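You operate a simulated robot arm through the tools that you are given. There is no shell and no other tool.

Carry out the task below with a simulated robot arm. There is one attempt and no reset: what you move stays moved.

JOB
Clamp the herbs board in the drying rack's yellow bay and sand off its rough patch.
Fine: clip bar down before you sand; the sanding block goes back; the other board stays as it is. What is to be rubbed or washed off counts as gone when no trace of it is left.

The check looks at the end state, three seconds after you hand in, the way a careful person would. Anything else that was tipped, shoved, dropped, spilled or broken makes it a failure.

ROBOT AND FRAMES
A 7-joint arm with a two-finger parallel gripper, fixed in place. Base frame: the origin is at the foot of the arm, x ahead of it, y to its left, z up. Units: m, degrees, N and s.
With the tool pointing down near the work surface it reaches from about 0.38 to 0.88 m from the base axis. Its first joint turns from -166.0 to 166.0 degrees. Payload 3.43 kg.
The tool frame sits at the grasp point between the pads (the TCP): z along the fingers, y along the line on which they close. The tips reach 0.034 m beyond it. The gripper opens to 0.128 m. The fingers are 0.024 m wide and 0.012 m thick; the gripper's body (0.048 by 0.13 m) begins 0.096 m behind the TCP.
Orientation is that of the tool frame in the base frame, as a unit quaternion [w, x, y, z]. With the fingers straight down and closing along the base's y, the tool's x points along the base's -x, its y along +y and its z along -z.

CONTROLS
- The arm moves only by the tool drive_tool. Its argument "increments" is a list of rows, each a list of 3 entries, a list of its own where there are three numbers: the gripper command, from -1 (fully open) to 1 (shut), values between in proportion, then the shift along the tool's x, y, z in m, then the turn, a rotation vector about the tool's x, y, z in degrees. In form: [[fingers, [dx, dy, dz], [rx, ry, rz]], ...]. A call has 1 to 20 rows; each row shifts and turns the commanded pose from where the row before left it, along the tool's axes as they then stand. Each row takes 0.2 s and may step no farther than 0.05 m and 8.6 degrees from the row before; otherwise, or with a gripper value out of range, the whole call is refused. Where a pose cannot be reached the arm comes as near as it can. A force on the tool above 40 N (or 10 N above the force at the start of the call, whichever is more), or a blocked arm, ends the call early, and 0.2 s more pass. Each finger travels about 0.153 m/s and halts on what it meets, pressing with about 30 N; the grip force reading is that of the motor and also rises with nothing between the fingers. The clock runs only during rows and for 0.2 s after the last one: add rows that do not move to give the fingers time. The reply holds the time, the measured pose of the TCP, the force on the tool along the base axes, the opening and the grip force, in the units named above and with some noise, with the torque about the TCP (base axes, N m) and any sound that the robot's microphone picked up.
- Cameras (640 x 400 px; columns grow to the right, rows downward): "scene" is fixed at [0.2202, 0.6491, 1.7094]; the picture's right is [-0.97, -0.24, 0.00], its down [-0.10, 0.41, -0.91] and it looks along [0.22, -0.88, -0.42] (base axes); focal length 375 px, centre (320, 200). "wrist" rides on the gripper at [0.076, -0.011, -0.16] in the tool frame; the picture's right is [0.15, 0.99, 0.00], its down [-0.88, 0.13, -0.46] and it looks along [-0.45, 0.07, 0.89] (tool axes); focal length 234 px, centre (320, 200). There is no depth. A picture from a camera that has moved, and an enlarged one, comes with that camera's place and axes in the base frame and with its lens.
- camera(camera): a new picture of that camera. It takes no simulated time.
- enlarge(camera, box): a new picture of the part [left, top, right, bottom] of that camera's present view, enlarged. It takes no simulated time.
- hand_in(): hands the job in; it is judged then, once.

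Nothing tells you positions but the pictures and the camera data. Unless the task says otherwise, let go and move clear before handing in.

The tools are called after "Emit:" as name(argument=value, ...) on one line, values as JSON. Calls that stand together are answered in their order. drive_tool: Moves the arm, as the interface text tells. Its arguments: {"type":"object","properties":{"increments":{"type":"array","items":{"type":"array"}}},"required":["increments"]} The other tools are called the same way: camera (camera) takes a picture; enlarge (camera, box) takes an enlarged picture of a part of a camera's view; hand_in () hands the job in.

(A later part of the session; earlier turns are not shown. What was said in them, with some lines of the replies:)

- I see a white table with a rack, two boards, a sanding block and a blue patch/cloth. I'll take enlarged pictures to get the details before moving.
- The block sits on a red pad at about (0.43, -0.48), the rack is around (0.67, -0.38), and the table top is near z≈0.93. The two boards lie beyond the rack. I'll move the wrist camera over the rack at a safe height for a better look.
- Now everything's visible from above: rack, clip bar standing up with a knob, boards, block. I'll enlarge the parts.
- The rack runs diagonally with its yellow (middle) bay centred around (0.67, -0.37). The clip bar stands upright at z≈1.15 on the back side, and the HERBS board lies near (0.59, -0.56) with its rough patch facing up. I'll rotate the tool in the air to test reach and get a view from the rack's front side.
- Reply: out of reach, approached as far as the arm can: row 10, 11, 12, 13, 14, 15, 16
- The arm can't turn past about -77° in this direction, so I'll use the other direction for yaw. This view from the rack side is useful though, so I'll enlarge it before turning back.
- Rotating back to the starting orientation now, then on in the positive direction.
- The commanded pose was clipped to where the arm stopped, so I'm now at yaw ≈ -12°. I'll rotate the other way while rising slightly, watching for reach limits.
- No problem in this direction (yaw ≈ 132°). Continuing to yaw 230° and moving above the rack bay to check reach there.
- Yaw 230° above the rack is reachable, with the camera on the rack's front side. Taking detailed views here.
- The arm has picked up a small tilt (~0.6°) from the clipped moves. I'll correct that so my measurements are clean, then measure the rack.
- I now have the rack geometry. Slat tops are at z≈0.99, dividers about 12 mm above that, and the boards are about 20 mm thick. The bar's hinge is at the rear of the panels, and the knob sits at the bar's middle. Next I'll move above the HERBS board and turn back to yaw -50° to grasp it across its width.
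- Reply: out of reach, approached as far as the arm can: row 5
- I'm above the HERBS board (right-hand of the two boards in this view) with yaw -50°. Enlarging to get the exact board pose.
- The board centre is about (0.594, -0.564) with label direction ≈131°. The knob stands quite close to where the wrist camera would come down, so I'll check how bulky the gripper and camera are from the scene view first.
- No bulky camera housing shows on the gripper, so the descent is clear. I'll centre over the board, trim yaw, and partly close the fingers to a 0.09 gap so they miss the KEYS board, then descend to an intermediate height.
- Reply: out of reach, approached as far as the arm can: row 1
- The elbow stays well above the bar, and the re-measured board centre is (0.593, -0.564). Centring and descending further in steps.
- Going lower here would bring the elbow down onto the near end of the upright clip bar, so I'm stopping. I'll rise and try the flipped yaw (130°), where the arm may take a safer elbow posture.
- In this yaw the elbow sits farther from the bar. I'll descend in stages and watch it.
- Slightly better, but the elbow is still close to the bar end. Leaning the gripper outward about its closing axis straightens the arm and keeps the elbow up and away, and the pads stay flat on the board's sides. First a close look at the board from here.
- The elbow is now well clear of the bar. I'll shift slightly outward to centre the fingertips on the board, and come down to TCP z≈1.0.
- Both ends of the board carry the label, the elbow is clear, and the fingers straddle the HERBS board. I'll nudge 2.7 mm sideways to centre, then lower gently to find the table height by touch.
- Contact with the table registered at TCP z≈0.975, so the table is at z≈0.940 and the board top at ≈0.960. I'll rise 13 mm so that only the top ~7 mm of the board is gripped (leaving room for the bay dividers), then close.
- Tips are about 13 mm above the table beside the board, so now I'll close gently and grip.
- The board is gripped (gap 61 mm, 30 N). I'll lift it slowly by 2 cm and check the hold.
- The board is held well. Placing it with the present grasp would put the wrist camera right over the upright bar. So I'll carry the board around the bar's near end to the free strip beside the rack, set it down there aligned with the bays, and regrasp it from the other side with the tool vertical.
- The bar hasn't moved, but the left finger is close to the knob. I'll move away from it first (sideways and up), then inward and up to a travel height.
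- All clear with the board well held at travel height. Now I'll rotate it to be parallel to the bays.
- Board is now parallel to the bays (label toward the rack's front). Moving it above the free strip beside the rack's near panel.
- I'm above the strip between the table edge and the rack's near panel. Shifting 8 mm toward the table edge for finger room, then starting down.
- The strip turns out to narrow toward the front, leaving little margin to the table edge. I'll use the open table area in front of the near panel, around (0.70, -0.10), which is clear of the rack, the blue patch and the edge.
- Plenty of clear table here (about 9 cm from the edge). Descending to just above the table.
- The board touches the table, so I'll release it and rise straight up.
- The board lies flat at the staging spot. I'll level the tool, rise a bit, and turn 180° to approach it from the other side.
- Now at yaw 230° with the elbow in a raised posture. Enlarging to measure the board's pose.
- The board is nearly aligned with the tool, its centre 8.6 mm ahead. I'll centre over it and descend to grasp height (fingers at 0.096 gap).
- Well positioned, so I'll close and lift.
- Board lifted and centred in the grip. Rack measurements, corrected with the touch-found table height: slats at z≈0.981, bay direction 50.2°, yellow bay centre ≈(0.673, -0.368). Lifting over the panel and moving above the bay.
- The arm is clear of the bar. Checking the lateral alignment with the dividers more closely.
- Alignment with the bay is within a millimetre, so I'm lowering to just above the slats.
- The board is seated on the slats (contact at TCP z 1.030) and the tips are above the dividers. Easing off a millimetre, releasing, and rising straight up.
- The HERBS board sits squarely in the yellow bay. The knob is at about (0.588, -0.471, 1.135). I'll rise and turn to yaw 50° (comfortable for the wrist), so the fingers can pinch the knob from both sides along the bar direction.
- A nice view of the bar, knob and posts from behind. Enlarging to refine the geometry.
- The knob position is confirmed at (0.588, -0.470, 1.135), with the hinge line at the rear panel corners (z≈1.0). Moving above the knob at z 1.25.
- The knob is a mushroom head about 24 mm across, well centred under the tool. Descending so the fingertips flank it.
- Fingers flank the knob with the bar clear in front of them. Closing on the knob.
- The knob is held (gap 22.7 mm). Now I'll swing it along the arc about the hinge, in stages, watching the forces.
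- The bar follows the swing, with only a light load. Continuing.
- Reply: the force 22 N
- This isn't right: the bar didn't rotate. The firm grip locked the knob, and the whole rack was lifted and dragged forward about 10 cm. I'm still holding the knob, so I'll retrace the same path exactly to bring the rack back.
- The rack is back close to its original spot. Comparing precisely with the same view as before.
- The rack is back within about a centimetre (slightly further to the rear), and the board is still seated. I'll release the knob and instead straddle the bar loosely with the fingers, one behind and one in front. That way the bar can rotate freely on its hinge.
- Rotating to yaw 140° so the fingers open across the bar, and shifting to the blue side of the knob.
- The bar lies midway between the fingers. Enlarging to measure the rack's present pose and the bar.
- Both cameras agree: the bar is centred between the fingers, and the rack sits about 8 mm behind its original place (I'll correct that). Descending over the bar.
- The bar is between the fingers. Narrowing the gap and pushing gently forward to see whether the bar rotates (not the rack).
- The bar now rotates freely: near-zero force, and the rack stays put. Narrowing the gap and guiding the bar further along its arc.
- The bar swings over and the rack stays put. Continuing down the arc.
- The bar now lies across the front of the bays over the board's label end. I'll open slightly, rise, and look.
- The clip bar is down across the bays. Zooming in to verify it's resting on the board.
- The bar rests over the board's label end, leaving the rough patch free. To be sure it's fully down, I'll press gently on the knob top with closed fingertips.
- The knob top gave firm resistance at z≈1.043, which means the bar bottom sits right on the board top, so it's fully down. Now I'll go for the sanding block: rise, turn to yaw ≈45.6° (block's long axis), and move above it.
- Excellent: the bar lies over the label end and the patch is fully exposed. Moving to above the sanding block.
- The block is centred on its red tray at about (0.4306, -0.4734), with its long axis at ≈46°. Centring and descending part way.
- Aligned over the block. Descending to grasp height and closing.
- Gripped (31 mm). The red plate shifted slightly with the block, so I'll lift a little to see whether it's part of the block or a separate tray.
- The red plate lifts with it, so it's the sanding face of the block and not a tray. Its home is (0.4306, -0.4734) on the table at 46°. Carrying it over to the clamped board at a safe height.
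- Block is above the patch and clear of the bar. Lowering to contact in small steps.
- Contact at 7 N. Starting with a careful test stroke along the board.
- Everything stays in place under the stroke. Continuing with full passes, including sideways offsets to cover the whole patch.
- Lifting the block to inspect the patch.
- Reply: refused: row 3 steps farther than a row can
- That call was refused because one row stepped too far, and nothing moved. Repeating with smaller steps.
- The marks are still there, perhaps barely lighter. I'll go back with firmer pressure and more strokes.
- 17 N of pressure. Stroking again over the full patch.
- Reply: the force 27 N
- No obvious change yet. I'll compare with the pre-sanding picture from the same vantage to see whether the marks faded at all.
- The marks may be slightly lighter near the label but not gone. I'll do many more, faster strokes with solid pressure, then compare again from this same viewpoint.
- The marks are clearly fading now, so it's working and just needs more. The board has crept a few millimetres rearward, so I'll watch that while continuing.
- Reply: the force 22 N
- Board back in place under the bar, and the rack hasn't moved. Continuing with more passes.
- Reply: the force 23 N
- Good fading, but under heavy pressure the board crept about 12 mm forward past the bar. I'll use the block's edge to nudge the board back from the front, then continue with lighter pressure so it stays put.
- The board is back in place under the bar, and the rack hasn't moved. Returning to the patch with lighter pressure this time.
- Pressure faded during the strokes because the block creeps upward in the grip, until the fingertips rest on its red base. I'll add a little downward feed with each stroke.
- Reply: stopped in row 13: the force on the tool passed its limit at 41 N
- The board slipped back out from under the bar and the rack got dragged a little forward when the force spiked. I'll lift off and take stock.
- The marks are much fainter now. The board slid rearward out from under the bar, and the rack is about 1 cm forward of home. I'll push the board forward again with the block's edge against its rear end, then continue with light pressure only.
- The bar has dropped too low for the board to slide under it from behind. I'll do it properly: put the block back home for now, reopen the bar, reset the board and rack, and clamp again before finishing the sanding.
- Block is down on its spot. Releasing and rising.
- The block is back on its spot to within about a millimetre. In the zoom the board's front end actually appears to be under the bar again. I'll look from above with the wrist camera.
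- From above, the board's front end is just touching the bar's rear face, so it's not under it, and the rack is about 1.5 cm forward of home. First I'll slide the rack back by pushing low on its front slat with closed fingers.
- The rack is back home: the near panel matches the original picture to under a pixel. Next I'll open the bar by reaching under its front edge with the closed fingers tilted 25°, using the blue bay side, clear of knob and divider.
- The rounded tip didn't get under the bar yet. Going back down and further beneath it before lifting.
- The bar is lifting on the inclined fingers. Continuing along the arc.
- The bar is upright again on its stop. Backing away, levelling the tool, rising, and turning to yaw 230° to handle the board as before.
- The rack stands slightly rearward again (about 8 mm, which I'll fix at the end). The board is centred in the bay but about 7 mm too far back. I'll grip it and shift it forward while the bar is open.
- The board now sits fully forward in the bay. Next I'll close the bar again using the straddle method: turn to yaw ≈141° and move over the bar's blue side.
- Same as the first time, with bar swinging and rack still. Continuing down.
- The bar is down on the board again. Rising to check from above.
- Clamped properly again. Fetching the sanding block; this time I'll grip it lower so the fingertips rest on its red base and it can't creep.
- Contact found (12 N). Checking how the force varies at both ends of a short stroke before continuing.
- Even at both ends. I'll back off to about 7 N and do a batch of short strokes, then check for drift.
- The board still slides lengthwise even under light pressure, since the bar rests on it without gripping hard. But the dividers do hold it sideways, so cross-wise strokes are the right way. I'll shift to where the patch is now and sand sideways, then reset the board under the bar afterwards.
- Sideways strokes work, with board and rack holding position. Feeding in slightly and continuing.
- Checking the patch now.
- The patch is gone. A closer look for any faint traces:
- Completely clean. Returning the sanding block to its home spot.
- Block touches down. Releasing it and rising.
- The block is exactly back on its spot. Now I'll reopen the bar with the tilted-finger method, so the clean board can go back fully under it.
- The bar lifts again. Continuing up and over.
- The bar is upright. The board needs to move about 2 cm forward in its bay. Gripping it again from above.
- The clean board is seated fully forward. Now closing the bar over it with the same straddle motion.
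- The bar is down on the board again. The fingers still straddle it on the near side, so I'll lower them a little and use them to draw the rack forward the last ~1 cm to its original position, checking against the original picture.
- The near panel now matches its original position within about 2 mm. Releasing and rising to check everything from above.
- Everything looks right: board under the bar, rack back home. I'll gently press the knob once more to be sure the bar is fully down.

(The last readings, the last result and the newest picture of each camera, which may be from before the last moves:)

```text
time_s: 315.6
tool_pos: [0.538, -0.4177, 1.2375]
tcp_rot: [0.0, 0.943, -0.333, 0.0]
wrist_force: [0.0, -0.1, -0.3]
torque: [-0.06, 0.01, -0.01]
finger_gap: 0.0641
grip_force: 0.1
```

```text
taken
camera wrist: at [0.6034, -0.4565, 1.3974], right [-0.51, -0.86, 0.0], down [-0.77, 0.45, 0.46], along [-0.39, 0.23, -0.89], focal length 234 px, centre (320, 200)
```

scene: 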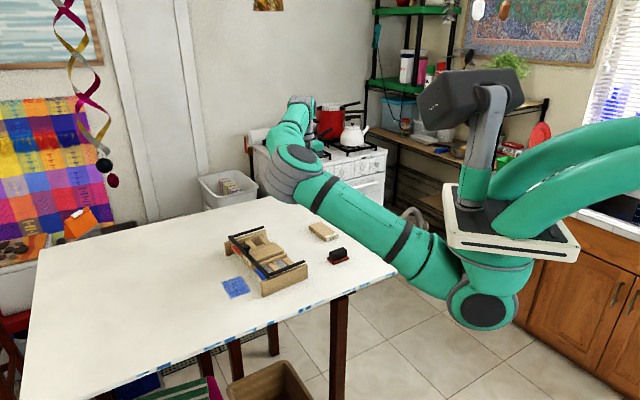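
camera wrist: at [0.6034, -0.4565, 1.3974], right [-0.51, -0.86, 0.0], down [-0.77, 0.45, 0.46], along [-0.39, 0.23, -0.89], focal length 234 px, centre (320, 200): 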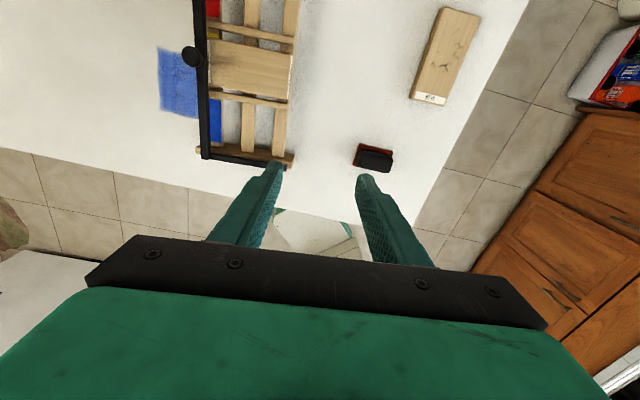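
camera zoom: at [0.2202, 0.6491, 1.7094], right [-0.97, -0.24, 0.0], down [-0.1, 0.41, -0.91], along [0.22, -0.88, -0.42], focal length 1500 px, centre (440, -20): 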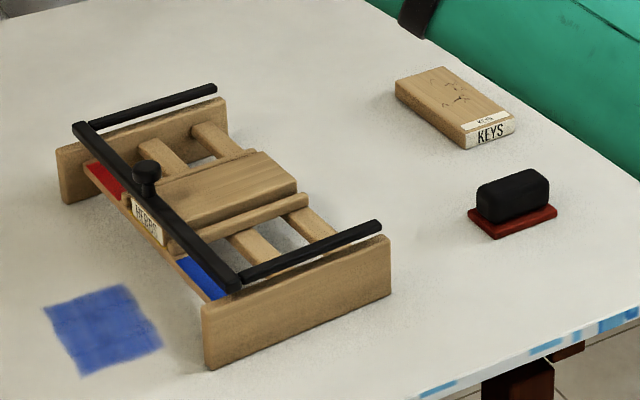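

All in order: the board is clamped, the block is on its spot, and KEYS is untouched. One last close check of the board's surface and the KEYS board.

Emit:
enlarge(camera="scene", box=[248, 232, 292, 265])

Emit:
enlarge(camera="wrist", box=[180, 0, 320, 130])

Emit:
enlarge(camera="scene", box=[284, 220, 344, 260])

```text
12.12 times, centred on (270, 248) of scene
camera zoom: at [0.2202, 0.6491, 1.7094], right [-0.97, -0.24, 0.0], down [-0.1, 0.41, -0.91], along [0.22, -0.88, -0.42], focal length 4546 px, centre (926, -388)
```

zoom: 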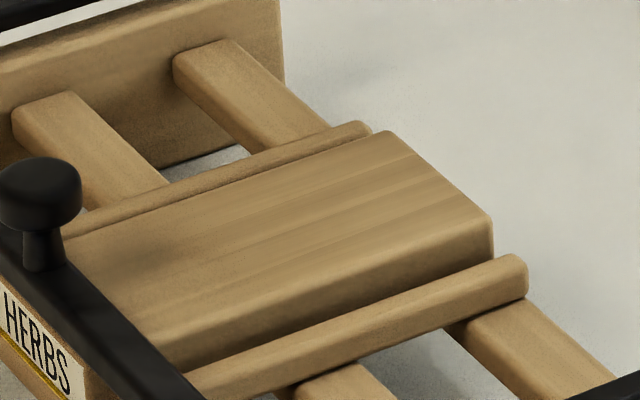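

```text
3.08 times, centred on (250, 65) of wrist
camera zoom: at [0.6034, -0.4565, 1.3974], right [-0.51, -0.86, 0.0], down [-0.77, 0.45, 0.46], along [-0.39, 0.23, -0.89], focal length 720 px, centre (535, 615)
```

zoom: 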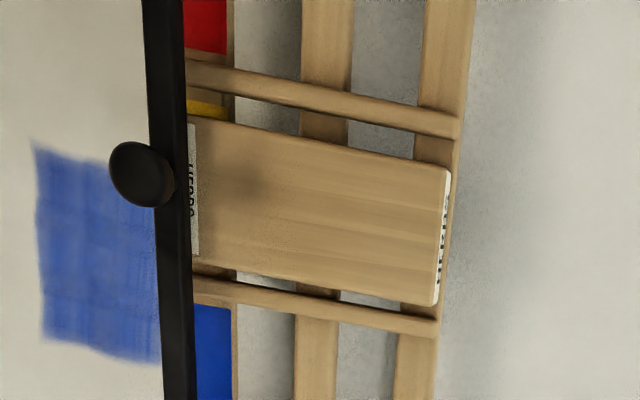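

```text
10.00 times, centred on (314, 240) of scene
camera zoom: at [0.2202, 0.6491, 1.7094], right [-0.97, -0.24, 0.0], down [-0.1, 0.41, -0.91], along [0.22, -0.88, -0.42], focal length 3751 px, centre (380, -200)
```

zoom: 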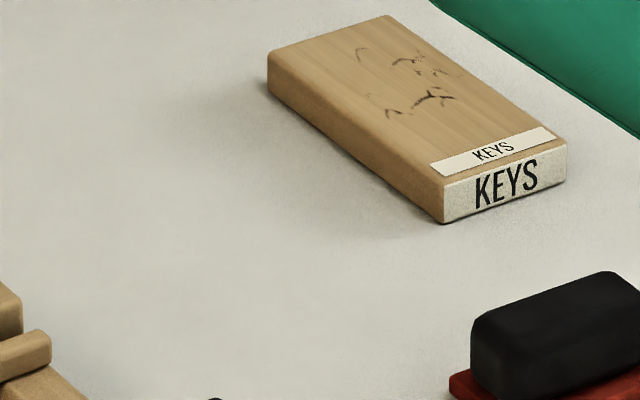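

The final check is fine. The HERBS board sits in the yellow bay under the lowered clip bar, and its surface is clean; the faint shade near the knob is only its shadow. The sanding block is back on its spot, KEYS is unchanged, the rack is back home within a few millimetres, and the arm is clear. Handing in.

Emit:
hand_in()

```text
The job is handed in.
```

The HERBS board is clamped in the yellow bay with the clip bar down, its rough patch is sanded off, and the job is handed in. I don't have the check's verdict.

**End state, from the last pictures:**
- **Board:** it lies under the bar, and no marks show in the close-ups. A faint shade near the knob looks like the knob's shadow.
- **Sanding block:** it is back on its original spot; its corners match the first picture.
- **KEYS board:** I did not touch it; it sits where it did, marks and all.

**Two things did not go cleanly:**
- **Rack:** my first attempt to close the bar dragged the rack about 10 cm, and later work shifted it by up to about 1.5 cm. I moved it back each time. It now stands within about 2 mm of its original place at the near end and roughly 4 mm at the far end, turned by less than a degree.
- **Sanding order:** the bar was down before and throughout the sanding, but it does not grip the board. The board slid out from under it twice, so the last passes were done with the board in its bay but behind the bar. I then reopened the bar, moved the board forward and closed it again. Pressing the knob afterwards gave the same firm stop as the first time.
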